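You operate a simulated robot arm through the tools that you are given. There is no shell and no other tool. Be economical: measure what you need, move in short steps, check, and stop when the job is done.

Carry out the task below with a simulated robot arm. There is one attempt and no reset: what you move stays moved.

TASK
Give the bearing with the orange seal three strokes of grease.
Fine: shut the valve again and put the bearing on the GREASED mat.

It is judged by the outcome, as a careful person would: the job done as asked, and still so three seconds after it is handed in. It fails if anything else is knocked over, pushed out of place, dropped, spilled or broken.

THE ROBOT
A 7-joint arm with a two-finger parallel gripper, fixed in place. Base frame: the origin is at the foot of the arm, x ahead of it, y to its left, z up; the work surface is at about z = 800. Lengths are in mm, angles in degrees, forces in N, time in s.
With the tool pointing down near the work surface it reaches from about 300 to 700 mm from the base axis. Its first joint turns from -66.0 to 66.0 degrees. Payload 1.57 kg.
Tool frame: the origin (TCP) lies between the finger pads and is the grasp point; the fingertips stand 30 mm ahead of it; z points along the fingers, y is the line along which they close. The gripper opens to 110 mm. The fingers are 24 mm wide and 12 mm thick; the gripper's body (48 by 112 mm) begins 78 mm behind the TCP.
Orientation is told as [roll, pitch, yaw] about the base's x, y, z axes, in that order, counted from this pose: with the fingers straight down and closing along the base's y, the tool's x points along the base's -x, its y along +y and its z along -z.

THE INTERFACE
- The arm moves only by the tool jog_arm. Its arguments are lists of equal length, an entry for each row: "xyz": the shift along the tool's x, y, z in mm, a list of three; "delta_rot": the turn, a rotation vector about the tool's x, y, z in degrees, a list of three. In form: {"xyz": [[dx, dy, dz], ...], "delta_rot": [[rx, ry, rz], ...]}. A call has 1 to 10 rows; each row shifts and turns the commanded pose from where the row before left it, along the tool's axes as they then stand. "claw" is the closure, from 0 (fully open) to 1 (shut), set as the call begins (left out, the last holds). A row lasts 0.2 s, in which the tool goes at most 50 mm and 8.6 degrees; a call with a longer step from one row to the next is refused whole, and so is a gripper value outside its range. A pose out of reach is approached as far as the arm can. The call stops where the force on the tool passes 40 N (or 10 N more than at its start, if that is more) or the arm is blocked; 0.2 s more then pass. The fingers move at their own pace (about 108 mm/s each) and stop on an object; they squeeze with about 43 N. The grip force told is the motor's: it shows also when the fingers shut on nothing. Time passes only in rows, and 0.2 s behind the last, so rows that do not move let the fingers close. It gives the time, the measured TCP pose, the force on the tool (base axes), the opening and the grip force at its end, in the units of the frame above (readings bear some noise).
- Cameras (640 x 400 px; columns grow to the right, rows downward): "scene" is fixed at [173.4, -403.4, 1398.7]; the picture's right is [0.68, -0.73, 0.00], its down [-0.46, -0.43, -0.78] and it looks along [0.57, 0.53, -0.63] (base axes); focal length 362 px, centre (320, 200). "wrist" rides on the gripper at [-36, 0, -80] in the tool frame; the picture's right is [0.00, -1.00, 0.00], its down [0.97, 0.00, -0.24] and it looks along [0.24, 0.00, 0.97] (tool axes); focal length 218 px, centre (320, 200).
- capture(camera): a new picture of that camera. No time passes.
- locate(camera, pixels): for up to 12 pixels [column, row] of the newest picture of that camera ("zoom" is the newest enlarged one), the place [x, y, z] in the base frame of the surface seen there, good to about 3 mm. No time passes.
- inspect(camera, box): a new picture of the part [left, top, right, bottom] of that camera's present view, enlarged. No time passes.
- sign_off(): hands the job in; it is judged then, once.

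Work in short steps. Measure before you move; look again where a grasp or a placing could have gone wrong, and mend it. You have 80 turns and 46 pictures in all, the two below and enlarged ones among them. Open the gripper and draw the arm clear of the work before you hand the job in, unless the task says otherwise; then end with one line.

The tools are called after "Call:" as a command line: name --argument value ..., lists and objects as JSON in quotes. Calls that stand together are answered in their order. jog_arm: Moves the arm, as the interface text tells. Its arguments: {"type":"object","properties":{"xyz":{"type":"array","items":{"type":"array","items":{"type":"number"}}},"delta_rot":{"type":"array","items":{"type":"array","items":{"type":"number"}}},"claw":{"type":"number"}},"required":["xyz","delta_rot"]} The other tools are called the same way: capture (camera) takes a picture; locate (camera, pixels) gives the place of the surface under pixels of a picture; inspect (camera, box) takes an enlarged picture of a part of a camera's view; sign_off () hands the job in.

At the start:

```text
clock: 0.0
position: [481.2, 89.7, 1085.8]
tcp_rot: [-0.1, 0.0, 0.0]
force: [0.4, -0.1, 0.5]
grip_width: 110.3
gripper_force: 0.1
```

scene: 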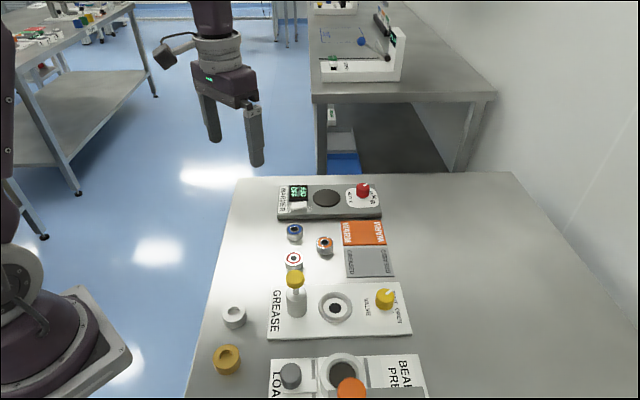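
wrist: 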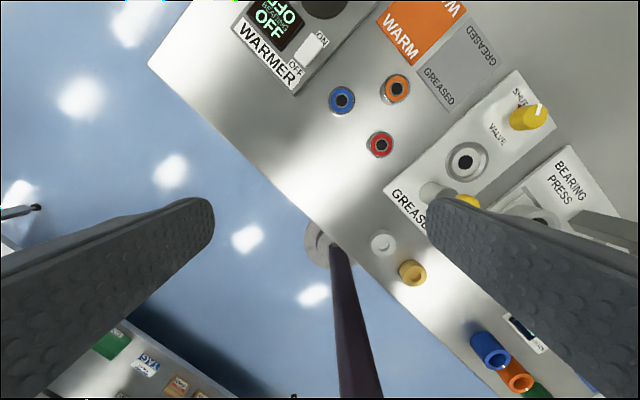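

I start by enlarging the working area in the scene view to read the stations.

Call:
inspect --camera "scene" --box '[250, 170, 430, 345]'

Call:
inspect --camera "wrist" --box '[300, 0, 620, 300]'

```text
2.29 times, centred on (340, 258) of scene
```

zoom: 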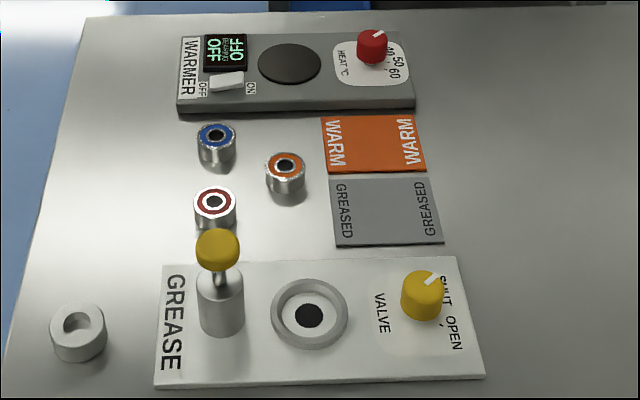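

```text
1.33 times, centred on (460, 150) of wrist
```

zoom: 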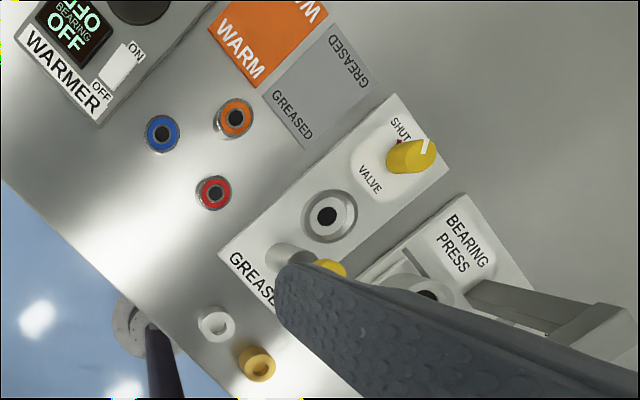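

Now I measure the key points in a full scene picture: the bearing, plunger, cup, valve and mat.

Call:
capture --camera "scene"

Call:
locate --camera "scene" --pixels '[[324, 240], [325, 254], [295, 277], [296, 300], [335, 297], [335, 308], [385, 293], [384, 302], [345, 249], [394, 276], [392, 249], [349, 276]]'

Call:
inspect --camera "scene" --box '[355, 270, 425, 320]'

```text
41 pictures are left
```

scene: 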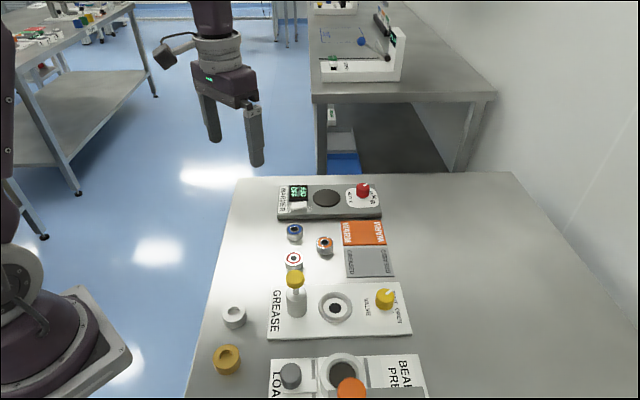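

```text
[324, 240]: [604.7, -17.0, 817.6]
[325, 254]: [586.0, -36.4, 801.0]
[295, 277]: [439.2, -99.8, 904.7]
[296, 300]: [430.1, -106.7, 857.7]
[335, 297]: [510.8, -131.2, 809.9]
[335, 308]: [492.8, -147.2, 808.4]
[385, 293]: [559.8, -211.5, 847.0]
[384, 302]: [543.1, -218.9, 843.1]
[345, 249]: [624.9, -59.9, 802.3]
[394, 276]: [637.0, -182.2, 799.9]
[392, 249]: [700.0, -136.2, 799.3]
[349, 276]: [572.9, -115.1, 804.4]
```

```text
8.00 times, centred on (390, 295) of scene
```

zoom: 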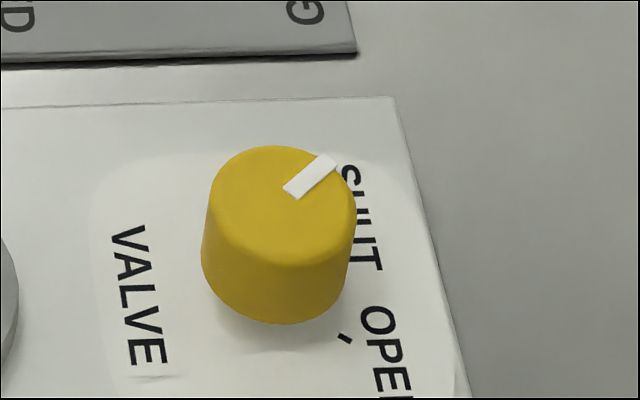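

I measure the knob, pointer and ticks in this zoom.

Call:
locate --camera "zoom" --pixels '[[292, 193], [328, 162], [345, 338], [214, 205], [352, 205], [280, 148], [280, 262], [350, 175], [385, 318], [280, 330], [395, 100], [100, 200]]'

Call:
inspect --camera "scene" --box '[270, 210, 360, 330]'

```text
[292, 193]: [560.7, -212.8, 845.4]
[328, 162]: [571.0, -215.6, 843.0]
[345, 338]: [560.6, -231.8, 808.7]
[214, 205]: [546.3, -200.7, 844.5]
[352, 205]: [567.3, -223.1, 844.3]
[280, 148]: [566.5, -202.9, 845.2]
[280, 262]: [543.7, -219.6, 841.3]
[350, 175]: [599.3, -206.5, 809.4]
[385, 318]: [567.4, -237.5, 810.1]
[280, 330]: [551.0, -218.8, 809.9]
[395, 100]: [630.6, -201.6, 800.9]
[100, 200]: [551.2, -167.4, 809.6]
```

```text
3.33 times, centred on (315, 270) of scene
```

zoom: 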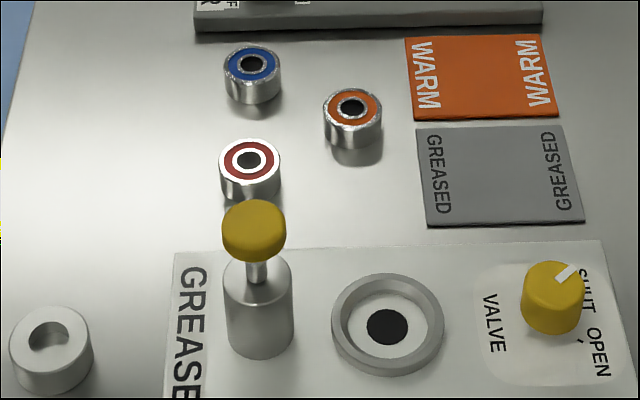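

Call:
locate --camera "zoom" --pixels '[[323, 108], [382, 108], [352, 90], [352, 123], [352, 148], [222, 228], [287, 228], [254, 205], [334, 320], [443, 325], [388, 276], [388, 326]]'

Call:
locate --camera "scene" --pixels '[[294, 228], [293, 256], [385, 236], [370, 262], [335, 321], [340, 360], [352, 385], [410, 310], [276, 290]]'

```text
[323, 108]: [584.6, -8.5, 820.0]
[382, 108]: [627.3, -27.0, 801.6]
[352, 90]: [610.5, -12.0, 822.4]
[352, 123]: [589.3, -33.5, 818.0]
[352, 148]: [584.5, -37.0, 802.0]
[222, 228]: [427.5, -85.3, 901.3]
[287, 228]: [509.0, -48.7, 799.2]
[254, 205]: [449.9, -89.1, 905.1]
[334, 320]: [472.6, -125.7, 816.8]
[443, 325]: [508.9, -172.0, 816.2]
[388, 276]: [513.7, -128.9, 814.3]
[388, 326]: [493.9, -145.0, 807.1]
```

```text
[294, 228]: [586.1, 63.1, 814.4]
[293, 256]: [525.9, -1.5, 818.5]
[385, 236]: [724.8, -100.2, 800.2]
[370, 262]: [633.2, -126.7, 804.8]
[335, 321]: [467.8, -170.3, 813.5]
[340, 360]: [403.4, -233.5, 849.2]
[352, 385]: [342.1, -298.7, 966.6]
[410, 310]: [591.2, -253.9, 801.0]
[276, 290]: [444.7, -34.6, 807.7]
```

The orange bearing is around (597, -22) with its top at z≈820. The pump cap is near (438, -97, 904), the cup near (492, -147), and the valve knob at (556, -211), reading SHUT. I move above the bearing, turn the tool to yaw -45 and part-close the fingers.

Call:
jog_arm --xyz '[[-29, -28, 25], [-29, -28, 25], [-29, -28, 25], [-29, -28, 25], [0, 0, 0], [0, 0, 0], [0, 0, 0], [0, 0, 0], [0, 0, 0], [0, 0, 0]]' --delta_rot '[[0, 0, 0], [0, 0, 0], [0, 0, 0], [0, 0, 0], [0, 0, 7.5], [0, 0, 7.5], [0, 0, 7.5], [0, 0, 7.5], [0, 0, 7.5], [0, 0, 7.5]]' --claw 0.4

Call:
capture --camera "wrist"

```text
clock: 2.2
position: [596.4, -20.8, 986.4]
tcp_rot: [0.0, 0.0, -45.1]
force: [0.6, 0.1, 0.2]
grip_width: 65.9
gripper_force: 0.1
```

```text
38 pictures are left
```

wrist: 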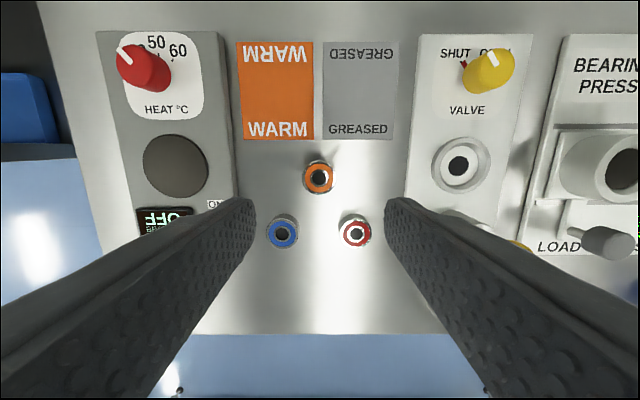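

The wrist picture shows the orange bearing at (319,178), the cup at (460,166) and the mat at (361,90). I measure them from above.

Call:
locate --camera "wrist" --pixels '[[305, 176], [333, 176], [319, 161], [319, 192], [434, 166], [487, 166], [460, 142], [461, 190], [446, 166], [324, 41], [398, 41], [361, 138]]'

Call:
inspect --camera "wrist" --box '[410, 30, 540, 200]'

```text
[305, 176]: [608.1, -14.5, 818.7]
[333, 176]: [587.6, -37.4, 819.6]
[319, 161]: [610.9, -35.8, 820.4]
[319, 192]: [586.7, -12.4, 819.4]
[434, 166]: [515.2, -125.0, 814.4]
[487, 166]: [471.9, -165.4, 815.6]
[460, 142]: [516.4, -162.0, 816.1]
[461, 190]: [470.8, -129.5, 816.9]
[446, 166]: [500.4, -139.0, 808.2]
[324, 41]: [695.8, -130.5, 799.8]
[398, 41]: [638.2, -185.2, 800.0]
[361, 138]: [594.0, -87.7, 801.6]
```

```text
2.35 times, centred on (475, 115) of wrist
```

zoom: 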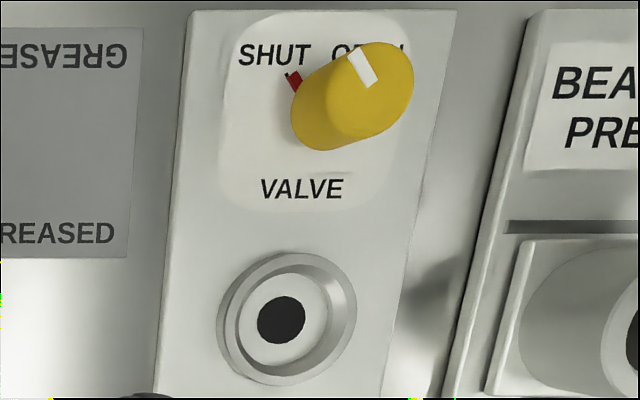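

The bearing centre is (598.3, -24.7) with diameter about 32, and the cup centre is (493.5, -145.5) with its rim at 816 and floor at about 808. I descend to TCP z≈841 so the tips hold only the upper 9 mm, then close.

Call:
jog_arm --xyz '[[-4.1, -1.4, 40], [0, 0, 40], [0, 0, 40], [0, 0, 25], [0, 0, 0]]' --delta_rot '[[0, 0, 0], [0, 0, 0], [0, 0, 0], [0, 0, 0], [0, 0, 0]]'

Call:
capture --camera "wrist"

```text
clock: 3.4
position: [598.0, -24.7, 840.6]
tcp_rot: [0.1, 0.0, -45.0]
force: [0.7, 0.1, -0.9]
grip_width: 65.8
gripper_force: 0.0
```

```text
36 pictures are left
```

wrist: 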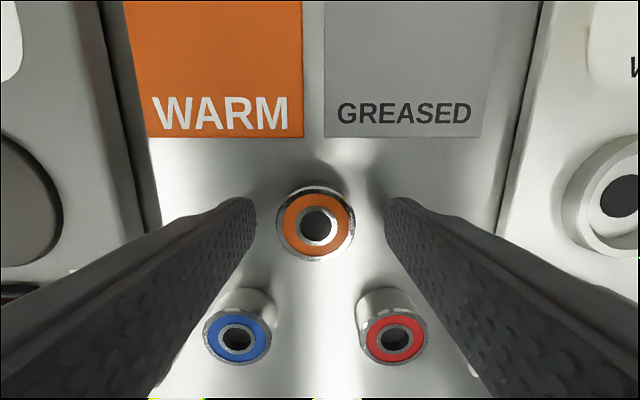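

The bearing is centred between the tips. I close.

Call:
jog_arm --xyz '[[0, 0, 0], [0, 0, 0], [0, 0, 0], [0, 0, 0]]' --delta_rot '[[0, 0, 0], [0, 0, 0], [0, 0, 0], [0, 0, 0]]' --claw 1

Call:
jog_arm --xyz '[[0, 0, -15], [0, 0, -30], [0, 0, -40], [0, 0, -5]]' --delta_rot '[[0, 0, 0], [0, 0, 0], [0, 0, 0], [0, 0, 0]]'

Call:
capture --camera "wrist"

```text
clock: 4.4
position: [598.4, -24.0, 841.4]
tcp_rot: [0.1, 0.0, -45.0]
force: [0.2, -0.7, -0.6]
grip_width: 38.3
gripper_force: 43.2
```

```text
clock: 5.4
position: [598.5, -25.6, 931.7]
tcp_rot: [-0.1, 0.0, -45.0]
force: [-0.6, 0.3, -0.6]
grip_width: 38.1
gripper_force: 43.6
```

```text
35 pictures are left
```

wrist: 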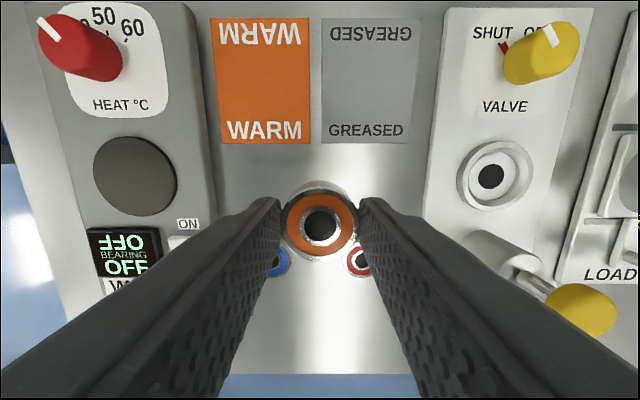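

It is held (width 38). I carry it over the cup and lower to z≈872 to check alignment.

Call:
jog_arm --xyz '[[-2.6, -40, 0], [-3, -40, 0], [-3, -40, 0], [-2, -38.7, 0], [0, 0, 0], [0, 0, 30], [0, 0, 30], [0, 0, 0]]' --delta_rot '[[0, 0, 0], [0, 0, 0], [0, 0, 0], [0, 0, 0], [0, 0, 0], [0, 0, 0], [0, 0, 0], [0, 0, 0]]'

Call:
capture --camera "wrist"

Call:
inspect --camera "scene" --box '[260, 220, 420, 340]'

```text
clock: 7.2
position: [494.7, -145.0, 871.3]
tcp_rot: [0.0, 0.0, -45.0]
force: [0.8, 0.1, -1.9]
grip_width: 38.2
gripper_force: 43.3
```

```text
34 pictures are left
```

wrist: 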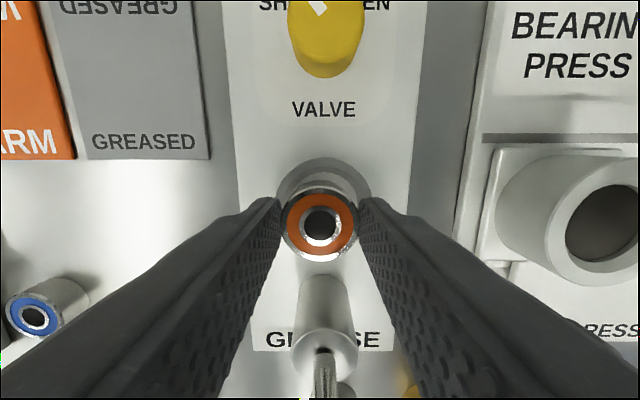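

```text
3.33 times, centred on (340, 280) of scene
```

zoom: 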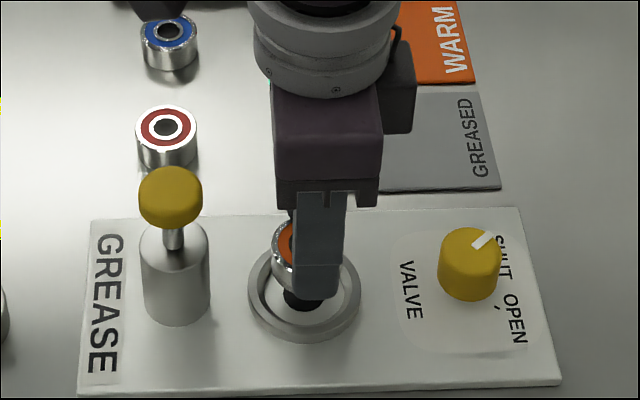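

Call:
locate --camera "wrist" --pixels '[[320, 192], [320, 252], [291, 222], [350, 222], [320, 161], [278, 195], [370, 195]]'

```text
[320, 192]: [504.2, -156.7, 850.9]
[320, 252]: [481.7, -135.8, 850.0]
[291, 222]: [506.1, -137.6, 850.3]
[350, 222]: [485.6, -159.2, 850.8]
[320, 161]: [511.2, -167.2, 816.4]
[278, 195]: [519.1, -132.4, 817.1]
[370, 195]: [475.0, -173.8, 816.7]
```

The bearing is within about 2 mm of the cup centre. I nudge it +1.5 in tool x and lower it, watching the force.

Call:
jog_arm --xyz '[[1.5, -0.5, 10], [0, 0, 6], [0, 0, 3], [0, 0, 2], [0, 0, 0]]' --delta_rot '[[0, 0, 0], [0, 0, 0], [0, 0, 0], [0, 0, 0], [0, 0, 0]]'

Call:
capture --camera "wrist"

```text
clock: 8.4
position: [492.2, -145.2, 851.6]
tcp_rot: [0.0, 0.0, -45.0]
force: [-0.1, -0.5, -1.5]
grip_width: 38.5
gripper_force: 42.7
```

```text
32 pictures are left
```

wrist: 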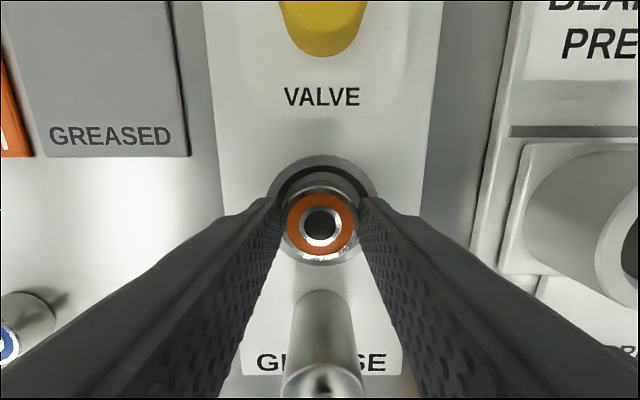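

No contact yet. I lower further in 1 mm steps.

Call:
jog_arm --xyz '[[0, 0, 1], [0, 0, 1], [0, 0, 1], [0, 0, 0]]' --delta_rot '[[0, 0, 0], [0, 0, 0], [0, 0, 0], [0, 0, 0]]'

Call:
inspect --camera "wrist" --box '[250, 140, 390, 280]'

```text
clock: 9.4
position: [493.6, -144.5, 846.9]
tcp_rot: [0.0, -0.1, -45.0]
force: [-1.4, 1.4, 23.3]
grip_width: 38.4
gripper_force: 43.0
```

```text
2.86 times, centred on (320, 210) of wrist
```

zoom: 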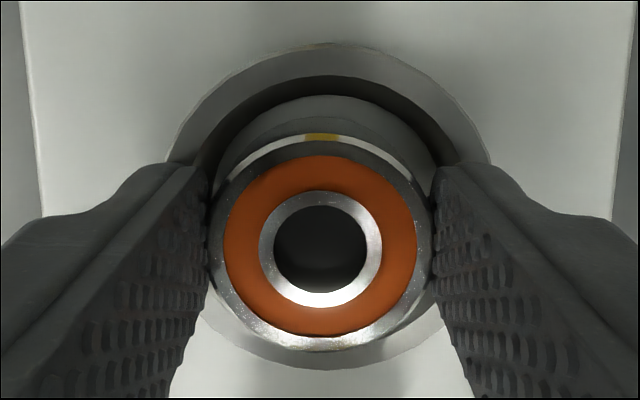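

It is in contact at 23 N with its bottom at about floor level. I ease up 1 mm, release with a modest opening, rise and look.

Call:
jog_arm --xyz '[[0, 0, -1], [0, 0, 0], [0, 0, 0]]' --delta_rot '[[0, 0, 0], [0, 0, 0], [0, 0, 0]]' --claw 0.45

Call:
jog_arm --xyz '[[0, 0, -10], [0, 0, -30], [0, 0, -40], [0, 0, 0]]' --delta_rot '[[0, 0, 0], [0, 0, 0], [0, 0, 0], [0, 0, 0]]'

Call:
capture --camera "wrist"

```text
clock: 10.2
position: [493.7, -143.6, 848.3]
tcp_rot: [-0.1, 0.0, -45.1]
force: [0.1, -0.3, 0.5]
grip_width: 60.5
gripper_force: 0.1
```

```text
clock: 11.2
position: [494.8, -144.3, 926.6]
tcp_rot: [0.0, 0.0, -45.0]
force: [0.4, -0.2, 0.3]
grip_width: 60.3
gripper_force: 0.0
```

```text
30 pictures are left
```

wrist: 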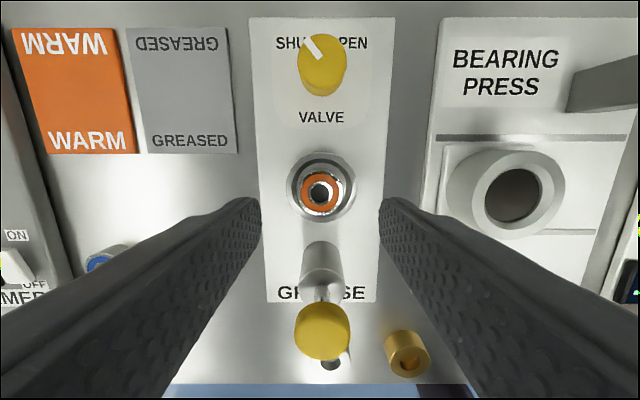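

The bearing is seated in the cup. Before going to the knob I measure it, and the grey press arm at (600,85).

Call:
locate --camera "wrist" --pixels '[[580, 95], [630, 75], [630, 100], [298, 65], [347, 65], [320, 40], [310, 45], [322, 85], [322, 330], [296, 330], [349, 330], [322, 305]]'

Call:
inspect --camera "wrist" --box '[260, 20, 390, 130]'

```text
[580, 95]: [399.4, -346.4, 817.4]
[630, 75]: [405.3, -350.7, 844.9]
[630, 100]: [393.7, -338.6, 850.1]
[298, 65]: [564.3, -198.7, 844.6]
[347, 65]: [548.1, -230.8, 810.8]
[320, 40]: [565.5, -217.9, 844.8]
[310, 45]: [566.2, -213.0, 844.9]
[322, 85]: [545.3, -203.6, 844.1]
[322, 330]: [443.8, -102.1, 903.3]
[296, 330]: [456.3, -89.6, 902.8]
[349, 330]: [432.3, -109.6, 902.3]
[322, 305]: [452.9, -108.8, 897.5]
```

```text
3.64 times, centred on (325, 75) of wrist
```

zoom: 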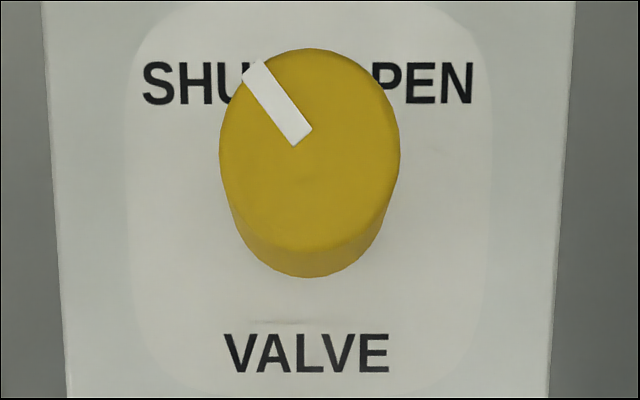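

I move above the knob (centre ≈ (555.5, -211)), turn to yaw -15 and look again.

Call:
jog_arm --xyz '[[-45, -2.1, 0], [-45, -2.1, 0], [0, 0, 0], [0, 0, 0], [0, 0, 0], [0, 0, 0], [0, 0, 0]]' --delta_rot '[[0, 0, 0], [0, 0, 0], [0, 0, -7.5], [0, 0, -7.5], [0, 0, -7.5], [0, 0, -7.5], [0, 0, 0]]'

Call:
capture --camera "wrist"

```text
clock: 12.8
position: [554.4, -210.4, 926.4]
tcp_rot: [0.0, 0.0, -14.8]
force: [0.0, 0.5, -0.2]
grip_width: 60.3
gripper_force: 0.0
```

```text
28 pictures are left
```

wrist: 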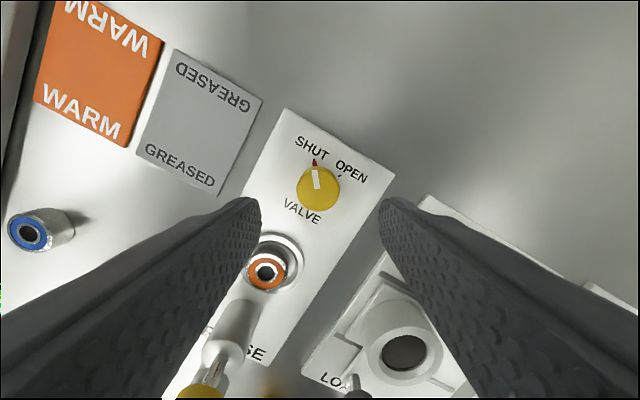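

Call:
inspect --camera "wrist" --box '[260, 120, 390, 240]'

Call:
locate --camera "wrist" --pixels '[[298, 187], [338, 187], [318, 170], [318, 205], [341, 176], [315, 162]]'

```text
3.33 times, centred on (325, 180) of wrist
```

zoom: 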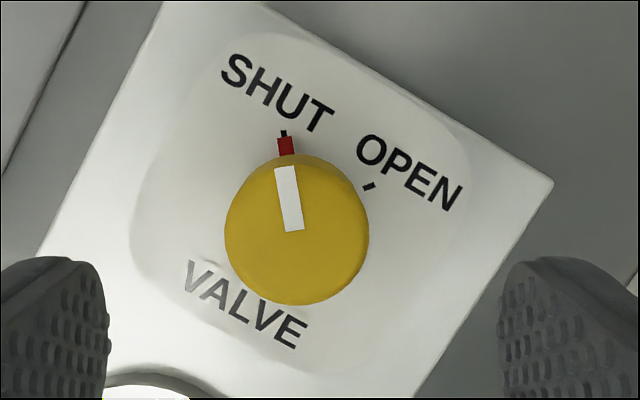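

```text
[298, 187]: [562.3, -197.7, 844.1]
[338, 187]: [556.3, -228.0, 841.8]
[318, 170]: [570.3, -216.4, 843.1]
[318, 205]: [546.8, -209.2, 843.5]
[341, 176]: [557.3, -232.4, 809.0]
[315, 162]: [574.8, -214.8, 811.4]
```

The knob's top centre is ≈(558, -212); the pointer is at about -9° and the OPEN tick about -82°, so I need roughly 70–75° clockwise. I descend around the knob and grip.

Call:
jog_arm --xyz '[[-3.9, -0.6, 30], [0, 0, 30], [0, 0, 15], [0, 0, 0]]' --delta_rot '[[0, 0, 0], [0, 0, 0], [0, 0, 0], [0, 0, 0]]'

Call:
jog_arm --xyz '[[0, 0, 0], [0, 0, 0], [0, 0, 0]]' --delta_rot '[[0, 0, 0], [0, 0, 0], [0, 0, 0]]' --claw 1

Call:
capture --camera "wrist"

```text
clock: 13.8
position: [557.7, -213.6, 851.4]
tcp_rot: [0.0, -0.1, -14.9]
force: [-0.5, 0.3, -0.2]
grip_width: 60.6
gripper_force: 0.1
```

```text
clock: 14.6
position: [558.1, -211.0, 851.6]
tcp_rot: [0.2, 0.0, -14.9]
force: [4.9, 24.4, -0.2]
grip_width: 33.3
gripper_force: 41.5
```

```text
26 pictures are left
```

wrist: 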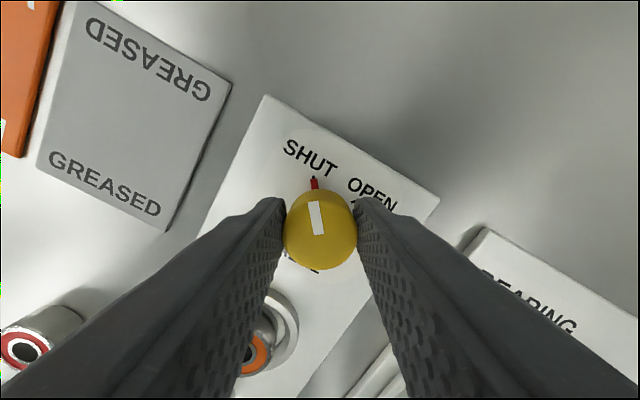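

There is a side load of 24 N in y, so I shift +1.5 in tool y to unload it, then turn clockwise 60° and check.

Call:
jog_arm --xyz '[[0, 1.5, 0]]' --delta_rot '[[0, 0, 0]]'

Call:
jog_arm --xyz '[[0, 0, 0], [0, 0, 0], [0, 0, 0], [0, 0, 0], [0, 0, 0], [0, 0, 0], [0, 0, 0], [0, 0, 0], [0, 0, 0]]' --delta_rot '[[0, 0, 7.5], [0, 0, 7.5], [0, 0, 7.5], [0, 0, 7.5], [0, 0, 7.5], [0, 0, 7.5], [0, 0, 7.5], [0, 0, 7.5], [0, 0, 0]]'

Call:
capture --camera "wrist"

```text
clock: 15.0
position: [559.0, -210.5, 851.2]
tcp_rot: [-0.1, 0.0, -14.8]
force: [8.7, 20.1, -6.8]
grip_width: 33.8
gripper_force: 41.1
```

```text
clock: 17.0
position: [557.5, -212.7, 853.2]
tcp_rot: [0.0, 0.0, -75.1]
force: [0.3, 0.3, -13.7]
grip_width: 33.6
gripper_force: 41.0
```

```text
25 pictures are left
```

wrist: 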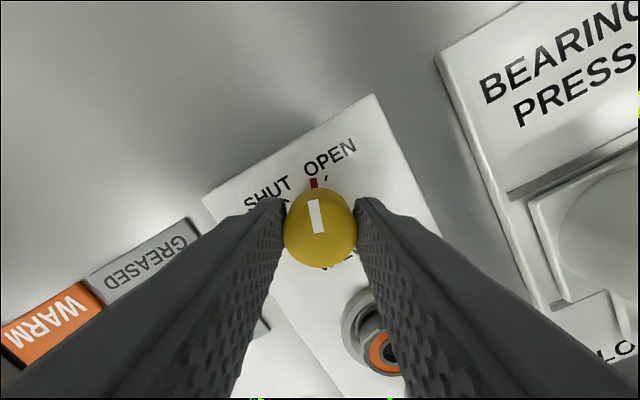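

Call:
inspect --camera "wrist" --box '[270, 150, 370, 280]'

```text
3.08 times, centred on (320, 215) of wrist
```

zoom: 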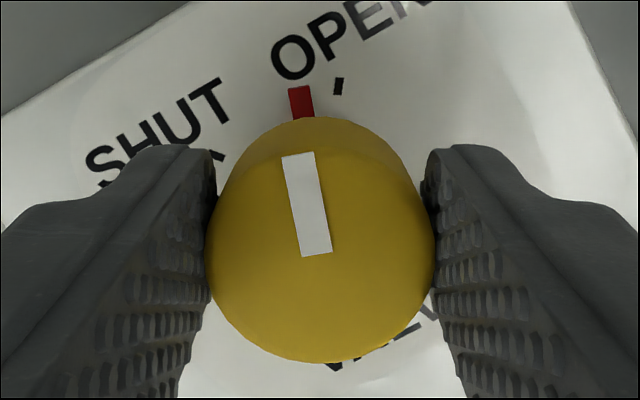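

The red marker still lags the OPEN tick by about 14°. I turn another 14°, with the measured side force back near zero.

Call:
jog_arm --xyz '[[0, 0, 0], [0, 0, 0], [0, 0, 0]]' --delta_rot '[[0, 0, 7], [0, 0, 7], [0, 0, 0]]'

Call:
inspect --camera "wrist" --box '[270, 150, 370, 280]'

```text
clock: 17.8
position: [556.1, -212.2, 852.4]
tcp_rot: [-0.1, -0.1, -89.0]
force: [-11.9, -5.1, -7.2]
grip_width: 33.5
gripper_force: 41.6
```

```text
3.08 times, centred on (320, 215) of wrist
```

zoom: 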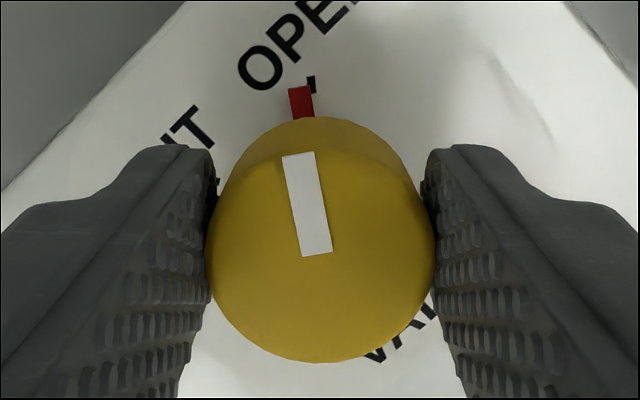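

Call:
jog_arm --xyz '[[0, 0, 0], [0, 0, 0]]' --delta_rot '[[0, 0, 3.5], [0, 0, 0]]'

Call:
jog_arm --xyz '[[0, 0, 0], [0, 0, 0], [0, 0, -30], [0, 0, -40], [0, 0, -40], [0, 0, 0]]' --delta_rot '[[0, 0, 0], [0, 0, 0], [0, 0, 0], [0, 0, 0], [0, 0, 0], [0, 0, 0]]' --claw 0.45

Call:
inspect --camera "wrist" --box '[250, 100, 410, 300]'

```text
clock: 18.4
position: [556.9, -212.3, 853.4]
tcp_rot: [-0.2, -0.1, -92.6]
force: [-17.2, -8.6, -7.4]
grip_width: 33.3
gripper_force: 41.4
```

```text
clock: 19.8
position: [556.6, -210.9, 964.2]
tcp_rot: [0.1, -0.1, -92.5]
force: [-0.2, 0.6, -0.5]
grip_width: 60.6
gripper_force: 0.1
```

```text
2.00 times, centred on (330, 200) of wrist
```

zoom: 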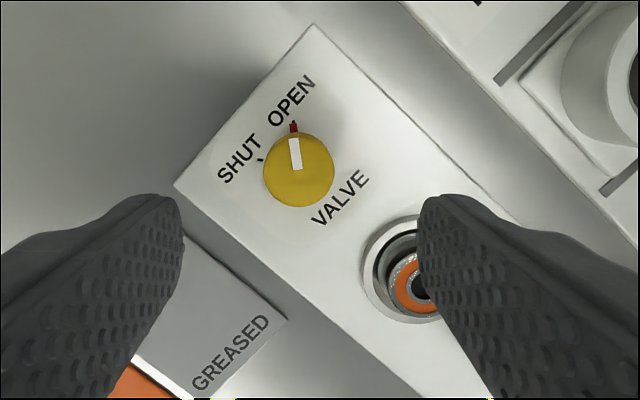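

The marker is on OPEN. Now I go above the pump cap, close the fingers, turn back to yaw -45 and check the cap position.

Call:
jog_arm --xyz '[[26.5, -29.4, 0], [26.5, -29.4, 0], [26.5, -29.4, 0], [26.5, -29.4, 0], [0, 0, 0], [0, 0, 0], [0, 0, 0], [0, 0, 0], [0, 0, 0], [0, 0, 0]]' --delta_rot '[[0, 0, 0], [0, 0, 0], [0, 0, 0], [0, 0, 0], [0, 0, -7.9], [0, 0, -7.9], [0, 0, -7.9], [0, 0, -7.9], [0, 0, -7.9], [0, 0, -8]]'

Call:
capture --camera "wrist"

```text
clock: 22.0
position: [443.8, -100.5, 963.7]
tcp_rot: [0.0, 0.0, -44.8]
force: [-0.1, 0.0, 0.6]
grip_width: 60.5
gripper_force: 0.1
```

```text
21 pictures are left
```

wrist: 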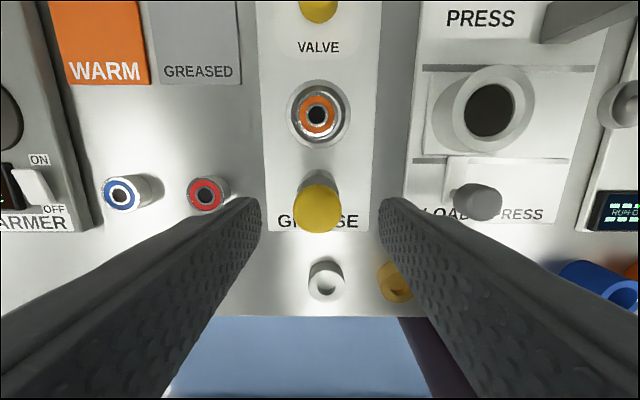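

Call:
locate --camera "wrist" --pixels '[[296, 210], [338, 210], [317, 188], [317, 228], [317, 208]]'

Call:
inspect --camera "scene" --box '[250, 220, 370, 340]'

```text
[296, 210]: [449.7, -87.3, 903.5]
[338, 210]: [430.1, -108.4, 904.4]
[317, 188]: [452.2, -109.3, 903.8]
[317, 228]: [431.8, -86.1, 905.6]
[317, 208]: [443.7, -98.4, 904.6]
```

```text
3.33 times, centred on (310, 280) of scene
```

zoom: 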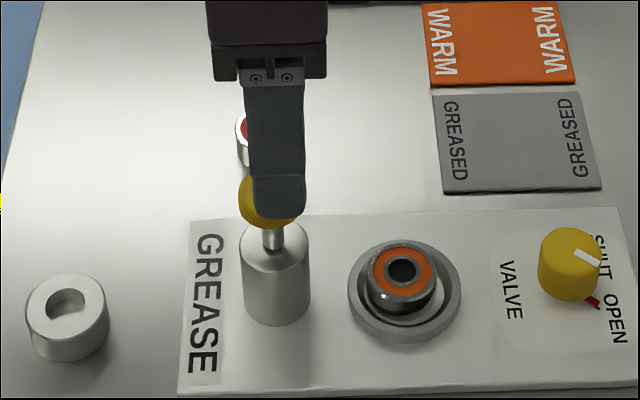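

The cap centre is (440.5, -98) with its top at 904.5. I close the fingers, centre, approach to a few mm above, then press in small steps.

Call:
jog_arm --xyz '[[4.1, -0.6, 0], [0, 0, 0], [0, 0, 0], [0, 0, 25], [0, 0, 0]]' --delta_rot '[[0, 0, 0], [0, 0, 0], [0, 0, 0], [0, 0, 0], [0, 0, 0]]' --claw 1

Call:
jog_arm --xyz '[[0, 0, 5], [0, 0, 4], [0, 0, 4], [0, 0, 4], [0, 0, 0]]' --delta_rot '[[0, 0, 0], [0, 0, 0], [0, 0, 0], [0, 0, 0], [0, 0, 0]]'

Call:
inspect --camera "scene" --box '[250, 220, 370, 340]'

```text
clock: 23.2
position: [441.4, -98.5, 937.6]
tcp_rot: [0.0, 0.0, -45.0]
force: [-0.5, -0.3, 0.5]
grip_width: 0.0
gripper_force: 22.0
```

```text
clock: 24.4
position: [442.6, -97.8, 921.6]
tcp_rot: [0.1, 0.0, -45.0]
force: [1.8, -0.9, 2.6]
grip_width: 0.0
gripper_force: 21.5
```

```text
3.33 times, centred on (310, 280) of scene
```

zoom: 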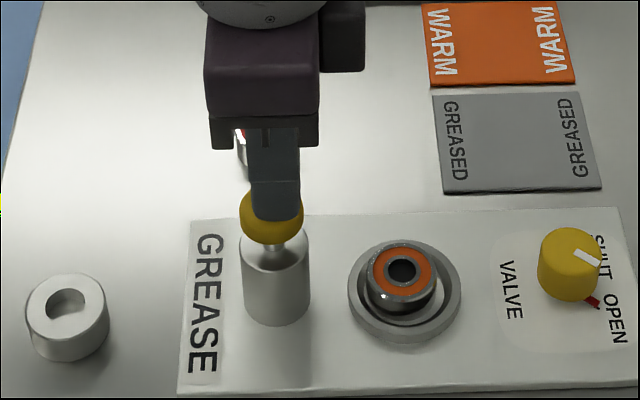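

It is moving down with a light spring (2.6 N, about 13 mm in). I continue until it bottoms.

Call:
jog_arm --xyz '[[0, 0, 3], [0, 0, 3], [0, 0, 2], [0, 0, 2], [0, 0, 0]]' --delta_rot '[[0, 0, 0], [0, 0, 0], [0, 0, 0], [0, 0, 0], [0, 0, 0]]'

Call:
inspect --camera "scene" --box '[250, 220, 370, 340]'

```text
clock: 25.6
position: [441.5, -97.1, 911.3]
tcp_rot: [0.1, -0.1, -45.0]
force: [-0.6, 3.4, 26.8]
grip_width: 0.2
gripper_force: 21.8
```

```text
3.33 times, centred on (310, 280) of scene
```

zoom: 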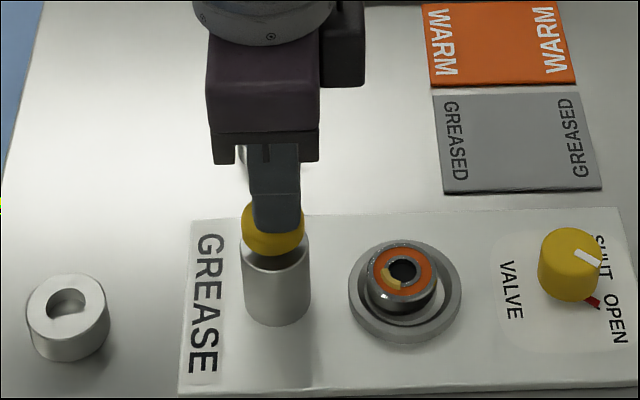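

It has bottomed (27 N) and an arc of grease shows on the seal: stroke one. I rise to full return, then confirm.

Call:
jog_arm --xyz '[[0, 0, -10], [0, 0, -10], [0, 0, -9], [0, 0, 0], [0, 0, 0], [0, 0, 0]]' --delta_rot '[[0, 0, 0], [0, 0, 0], [0, 0, 0], [0, 0, 0], [0, 0, 0], [0, 0, 0]]'

Call:
inspect --camera "scene" --box '[250, 220, 370, 340]'

```text
clock: 27.0
position: [442.1, -96.5, 939.9]
tcp_rot: [0.0, 0.1, -45.0]
force: [0.4, -0.6, -0.4]
grip_width: 0.2
gripper_force: 21.0
```

```text
3.33 times, centred on (310, 280) of scene
```

zoom: 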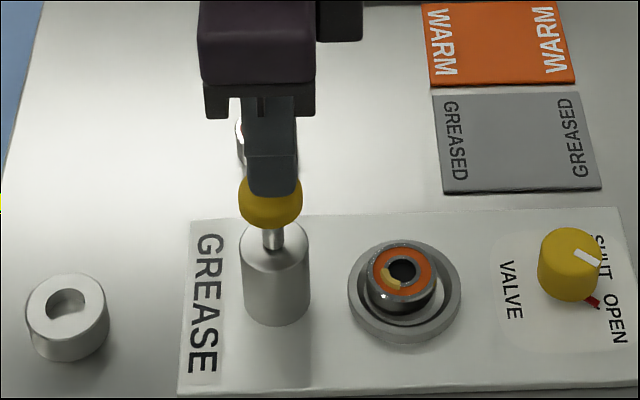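

The plunger has returned fully. Stroke two: the same 29 mm down and then back up.

Call:
jog_arm --xyz '[[0, 0, 7], [0, 0, 6], [0, 0, 6], [0, 0, 5], [0, 0, 3], [0, 0, 2], [0, 0, 0]]' --delta_rot '[[0, 0, 0], [0, 0, 0], [0, 0, 0], [0, 0, 0], [0, 0, 0], [0, 0, 0], [0, 0, 0]]'

Call:
jog_arm --xyz '[[0, 0, -10], [0, 0, -10], [0, 0, -9], [0, 0, 0], [0, 0, 0], [0, 0, 0]]' --delta_rot '[[0, 0, 0], [0, 0, 0], [0, 0, 0], [0, 0, 0], [0, 0, 0], [0, 0, 0]]'

Call:
inspect --camera "scene" --box '[250, 220, 370, 340]'

```text
clock: 28.6
position: [441.7, -97.1, 911.7]
tcp_rot: [0.2, -0.1, -44.9]
force: [-4.4, 2.3, 16.4]
grip_width: 0.1
gripper_force: 21.3
stopped in row 7: the force on the tool passed its limit (the readings are from after the stop); the commanded pose is now the measured one
```

```text
clock: 30.0
position: [442.5, -97.1, 940.6]
tcp_rot: [0.2, -0.1, -45.1]
force: [-1.2, 0.1, 0.3]
grip_width: 0.0
gripper_force: 21.3
```

```text
3.33 times, centred on (310, 280) of scene
```

zoom: 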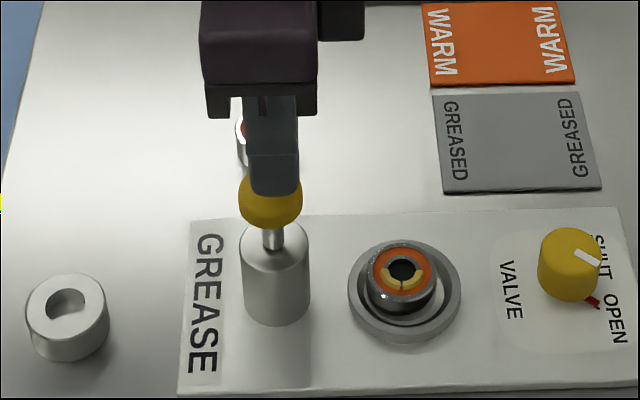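

Two arcs of grease show on the bearing. Now stroke three, with the same travel.

Call:
jog_arm --xyz '[[0, 0, 7], [0, 0, 6], [0, 0, 6], [0, 0, 5], [0, 0, 3], [0, 0, 2], [0, 0, 0]]' --delta_rot '[[0, 0, 0], [0, 0, 0], [0, 0, 0], [0, 0, 0], [0, 0, 0], [0, 0, 0], [0, 0, 0]]'

Call:
jog_arm --xyz '[[0, 0, -10], [0, 0, -10], [0, 0, -9], [0, 0, -30], [0, 0, 0], [0, 0, 0]]' --delta_rot '[[0, 0, 0], [0, 0, 0], [0, 0, 0], [0, 0, 0], [0, 0, 0], [0, 0, 0]]'

Call:
inspect --camera "scene" --box '[250, 220, 370, 340]'

```text
clock: 31.6
position: [442.3, -97.5, 913.4]
tcp_rot: [0.0, -0.1, -45.1]
force: [2.4, 1.1, 4.8]
grip_width: 0.0
gripper_force: 21.4
```

```text
clock: 33.0
position: [442.7, -98.1, 969.0]
tcp_rot: [0.1, -0.2, -44.9]
force: [0.4, 0.5, 0.4]
grip_width: 0.0
gripper_force: 21.2
```

```text
3.33 times, centred on (310, 280) of scene
```

zoom: 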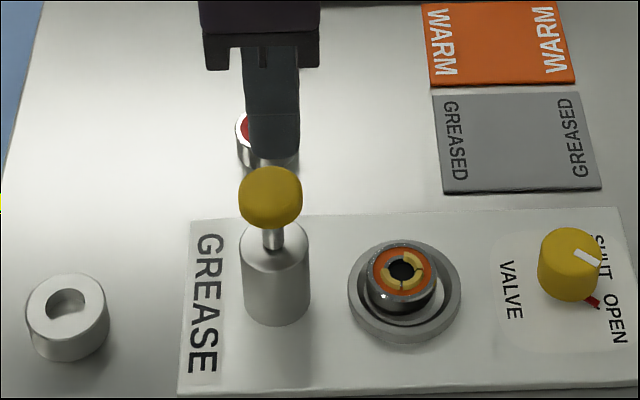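

Three arcs are visible: three strokes done. I go back over the knob, open the fingers and turn to yaw -92.

Call:
jog_arm --xyz '[[-40.4, 0.1, 0], [-40.4, 0.1, 0], [-40.4, 0.1, 0], [-40.4, 0.1, 0], [0, 0, 0], [0, 0, 0], [0, 0, 0], [0, 0, 0], [0, 0, 0], [0, 0, 0]]' --delta_rot '[[0, 0, 0], [0, 0, 0], [0, 0, 0], [0, 0, 0], [0, 0, 7.9], [0, 0, 7.9], [0, 0, 7.9], [0, 0, 7.9], [0, 0, 7.9], [0, 0, 7.9]]' --claw 0.45

```text
clock: 35.2
position: [556.3, -210.5, 971.0]
tcp_rot: [0.1, -0.1, -92.5]
force: [-0.3, -0.8, 0.5]
grip_width: 60.9
gripper_force: 0.1
```

Call:
jog_arm --xyz '[[-1.5, 0.7, 40], [0, 0, 40], [0, 0, 25], [0, 0, 13], [0, 0, 0]]' --delta_rot '[[0, 0, 0], [0, 0, 0], [0, 0, 0], [0, 0, 0], [0, 0, 0]]'

Call:
jog_arm --xyz '[[0, 0, 0], [0, 0, 0], [0, 0, 0]]' --delta_rot '[[0, 0, 0], [0, 0, 0], [0, 0, 0]]' --claw 1

```text
clock: 36.4
position: [557.5, -212.5, 852.5]
tcp_rot: [0.1, 0.0, -92.3]
force: [-0.2, -0.4, 0.4]
grip_width: 60.5
gripper_force: 0.0
```

```text
clock: 37.2
position: [556.5, -212.3, 852.4]
tcp_rot: [-0.1, 0.0, -92.5]
force: [-3.6, -0.5, -2.2]
grip_width: 33.6
gripper_force: 41.3
```

The knob is gripped cleanly. I turn back 77.4° counter-clockwise.

Call:
jog_arm --xyz '[[0, 0, 0], [0, 0, 0], [0, 0, 0], [0, 0, 0], [0, 0, 0], [0, 0, 0], [0, 0, 0], [0, 0, 0], [0, 0, 0], [0, 0, 0]]' --delta_rot '[[0, 0, -8.5], [0, 0, -8.5], [0, 0, -8.5], [0, 0, -8.5], [0, 0, -8.5], [0, 0, -8.5], [0, 0, -8.5], [0, 0, -8.5], [0, 0, -8.5], [0, 0, 0]]'

Call:
inspect --camera "wrist" --box '[270, 150, 370, 280]'

```text
clock: 39.4
position: [559.5, -211.6, 853.0]
tcp_rot: [0.2, -0.2, -15.6]
force: [18.5, 26.2, 2.5]
grip_width: 33.7
gripper_force: 41.4
```

```text
3.08 times, centred on (320, 215) of wrist
```

zoom: 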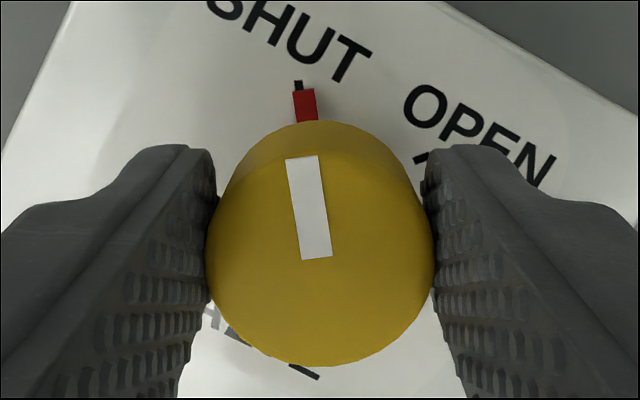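

It is almost exactly at the SHUT tick. I turn 2° more, then release and rise.

Call:
jog_arm --xyz '[[0, 0, 0], [0, 0, 0]]' --delta_rot '[[0, 0, -2], [0, 0, 0]]'

Call:
jog_arm --xyz '[[0, 0, 0], [0, 0, 0], [0, 0, -30], [0, 0, -45], [0, 0, 0]]' --delta_rot '[[0, 0, 0], [0, 0, 0], [0, 0, 0], [0, 0, 0], [0, 0, 0]]' --claw 0.45

Call:
inspect --camera "wrist" --box '[220, 120, 410, 300]'

```text
clock: 40.0
position: [558.5, -210.5, 853.5]
tcp_rot: [0.2, -0.1, -13.7]
force: [20.5, 28.2, 7.3]
grip_width: 34.0
gripper_force: 41.8
```

```text
clock: 41.2
position: [554.8, -211.7, 928.4]
tcp_rot: [0.0, -0.1, -13.9]
force: [0.0, 0.5, 0.5]
grip_width: 60.4
gripper_force: 0.1
```

```text
2.22 times, centred on (315, 210) of wrist
```

zoom: 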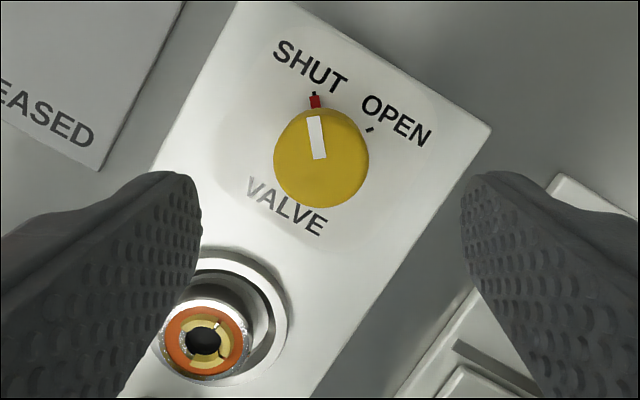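

The valve is SHUT again. I return above the bearing at yaw -45 and measure it.

Call:
jog_arm --xyz '[[37.8, 25, 0], [37.8, 24.9, 0], [0, 0, 0], [0, 0, 0], [0, 0, 0], [0, 0, 0], [0, 0, 0]]' --delta_rot '[[0, 0, 0], [0, 0, 0], [0, 0, 7.8], [0, 0, 7.8], [0, 0, 7.8], [0, 0, 7.7], [0, 0, 0]]'

Call:
capture --camera "wrist"

```text
clock: 42.8
position: [495.7, -147.4, 927.4]
tcp_rot: [0.1, -0.1, -45.2]
force: [0.5, -0.1, 0.5]
grip_width: 60.1
gripper_force: 0.1
```

```text
12 pictures are left
```

wrist: 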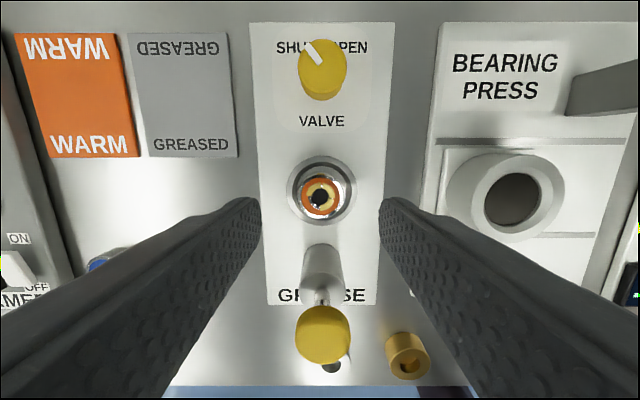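

The bearing sits as I left it. I descend to the release pose (≈493.7, -144.3, 848.5) and grip.

Call:
jog_arm --xyz '[[3.4, 0.8, 35], [0, 0, 30], [0, 0, 13.5], [0, 0, 0]]' --delta_rot '[[0, 0, 0], [0, 0, 0], [0, 0, 0], [0, 0, 0]]'

Call:
jog_arm --xyz '[[0, 0, 0], [0, 0, 0], [0, 0, 0], [0, 0, 0]]' --delta_rot '[[0, 0, 0], [0, 0, 0], [0, 0, 0], [0, 0, 0]]' --claw 1

Call:
jog_arm --xyz '[[0, 0, -10], [0, 0, -30], [0, 0, -40], [0, 0, 0]]' --delta_rot '[[0, 0, 0], [0, 0, 0], [0, 0, 0], [0, 0, 0]]'

Call:
capture --camera "wrist"

```text
clock: 43.8
position: [493.7, -142.9, 847.3]
tcp_rot: [0.2, -0.1, -45.0]
force: [0.3, 0.8, 0.2]
grip_width: 60.1
gripper_force: 0.0
```

```text
clock: 44.8
position: [494.1, -143.2, 848.2]
tcp_rot: [0.2, 0.0, -45.1]
force: [-0.3, 0.0, 0.3]
grip_width: 38.4
gripper_force: 43.1
```

```text
clock: 45.8
position: [492.8, -143.2, 927.2]
tcp_rot: [0.1, -0.1, -45.0]
force: [0.6, -0.3, -0.9]
grip_width: 38.3
gripper_force: 42.7
```

```text
11 pictures are left
```

wrist: 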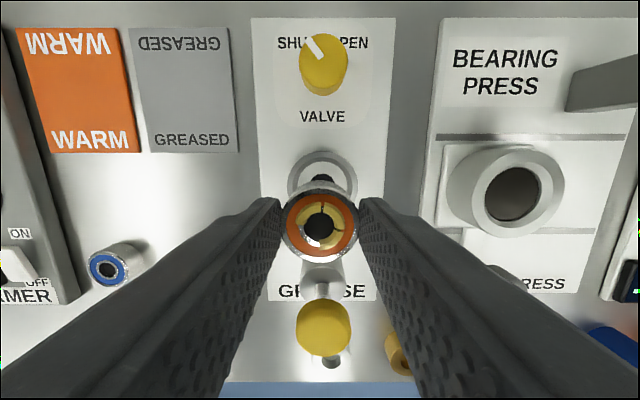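

The bearing is held with its three grease arcs. I carry it over the GREASED mat centre ≈ (633, -123).

Call:
jog_arm --xyz '[[-21, 28.4, 0], [-21, 28.4, 0], [-21, 28.4, 0], [-21, 28.3, 0], [0, 0, 0], [0, 0, 30], [0, 0, 0]]' --delta_rot '[[0, 0, 0], [0, 0, 0], [0, 0, 0], [0, 0, 0], [0, 0, 0], [0, 0, 0], [0, 0, 0]]'

Call:
capture --camera "wrist"

Call:
locate --camera "wrist" --pixels '[[320, 192], [320, 252], [320, 170]]'

```text
clock: 47.4
position: [633.9, -123.3, 899.0]
tcp_rot: [0.1, -0.1, -44.9]
force: [1.0, -1.0, -1.5]
grip_width: 38.1
gripper_force: 43.1
```

```text
10 pictures are left
```

wrist: 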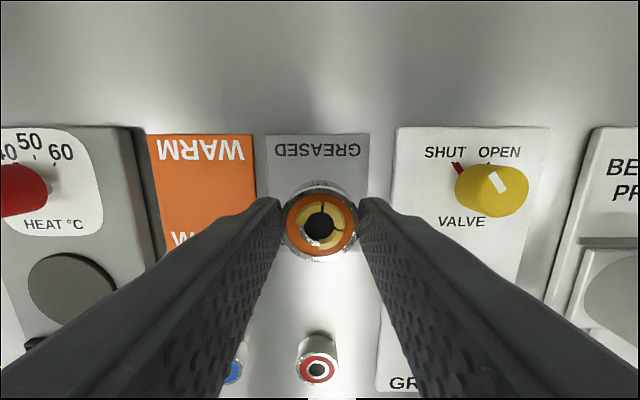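

```text
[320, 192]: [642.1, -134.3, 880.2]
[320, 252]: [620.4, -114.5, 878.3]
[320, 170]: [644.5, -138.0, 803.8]
```

The bearing is over the mat centre. I lower to just above, then slowly to contact.

Call:
jog_arm --xyz '[[0, 0, 30], [0, 0, 20], [0, 0, 3], [0, 0, 1], [0, 0, 0]]' --delta_rot '[[0, 0, 0], [0, 0, 0], [0, 0, 0], [0, 0, 0], [0, 0, 0]]'

Call:
jog_arm --xyz '[[0, 0, 1], [0, 0, 1], [0, 0, 0]]' --delta_rot '[[0, 0, 0], [0, 0, 0], [0, 0, 0]]'

```text
clock: 48.6
position: [634.4, -122.9, 844.4]
tcp_rot: [0.1, -0.1, -45.0]
force: [-0.5, 0.4, -2.0]
grip_width: 38.5
gripper_force: 42.7
```

```text
clock: 49.4
position: [633.1, -121.8, 841.9]
tcp_rot: [0.1, -0.1, -45.0]
force: [0.5, 0.3, -0.5]
grip_width: 38.3
gripper_force: 43.4
```

Call:
jog_arm --xyz '[[0, 0, 0.7], [0, 0, 0]]' --delta_rot '[[0, 0, 0], [0, 0, 0]]'

```text
clock: 50.0
position: [632.8, -122.1, 841.6]
tcp_rot: [0.2, -0.3, -44.9]
force: [1.1, 1.4, 10.4]
grip_width: 38.3
gripper_force: 42.8
```

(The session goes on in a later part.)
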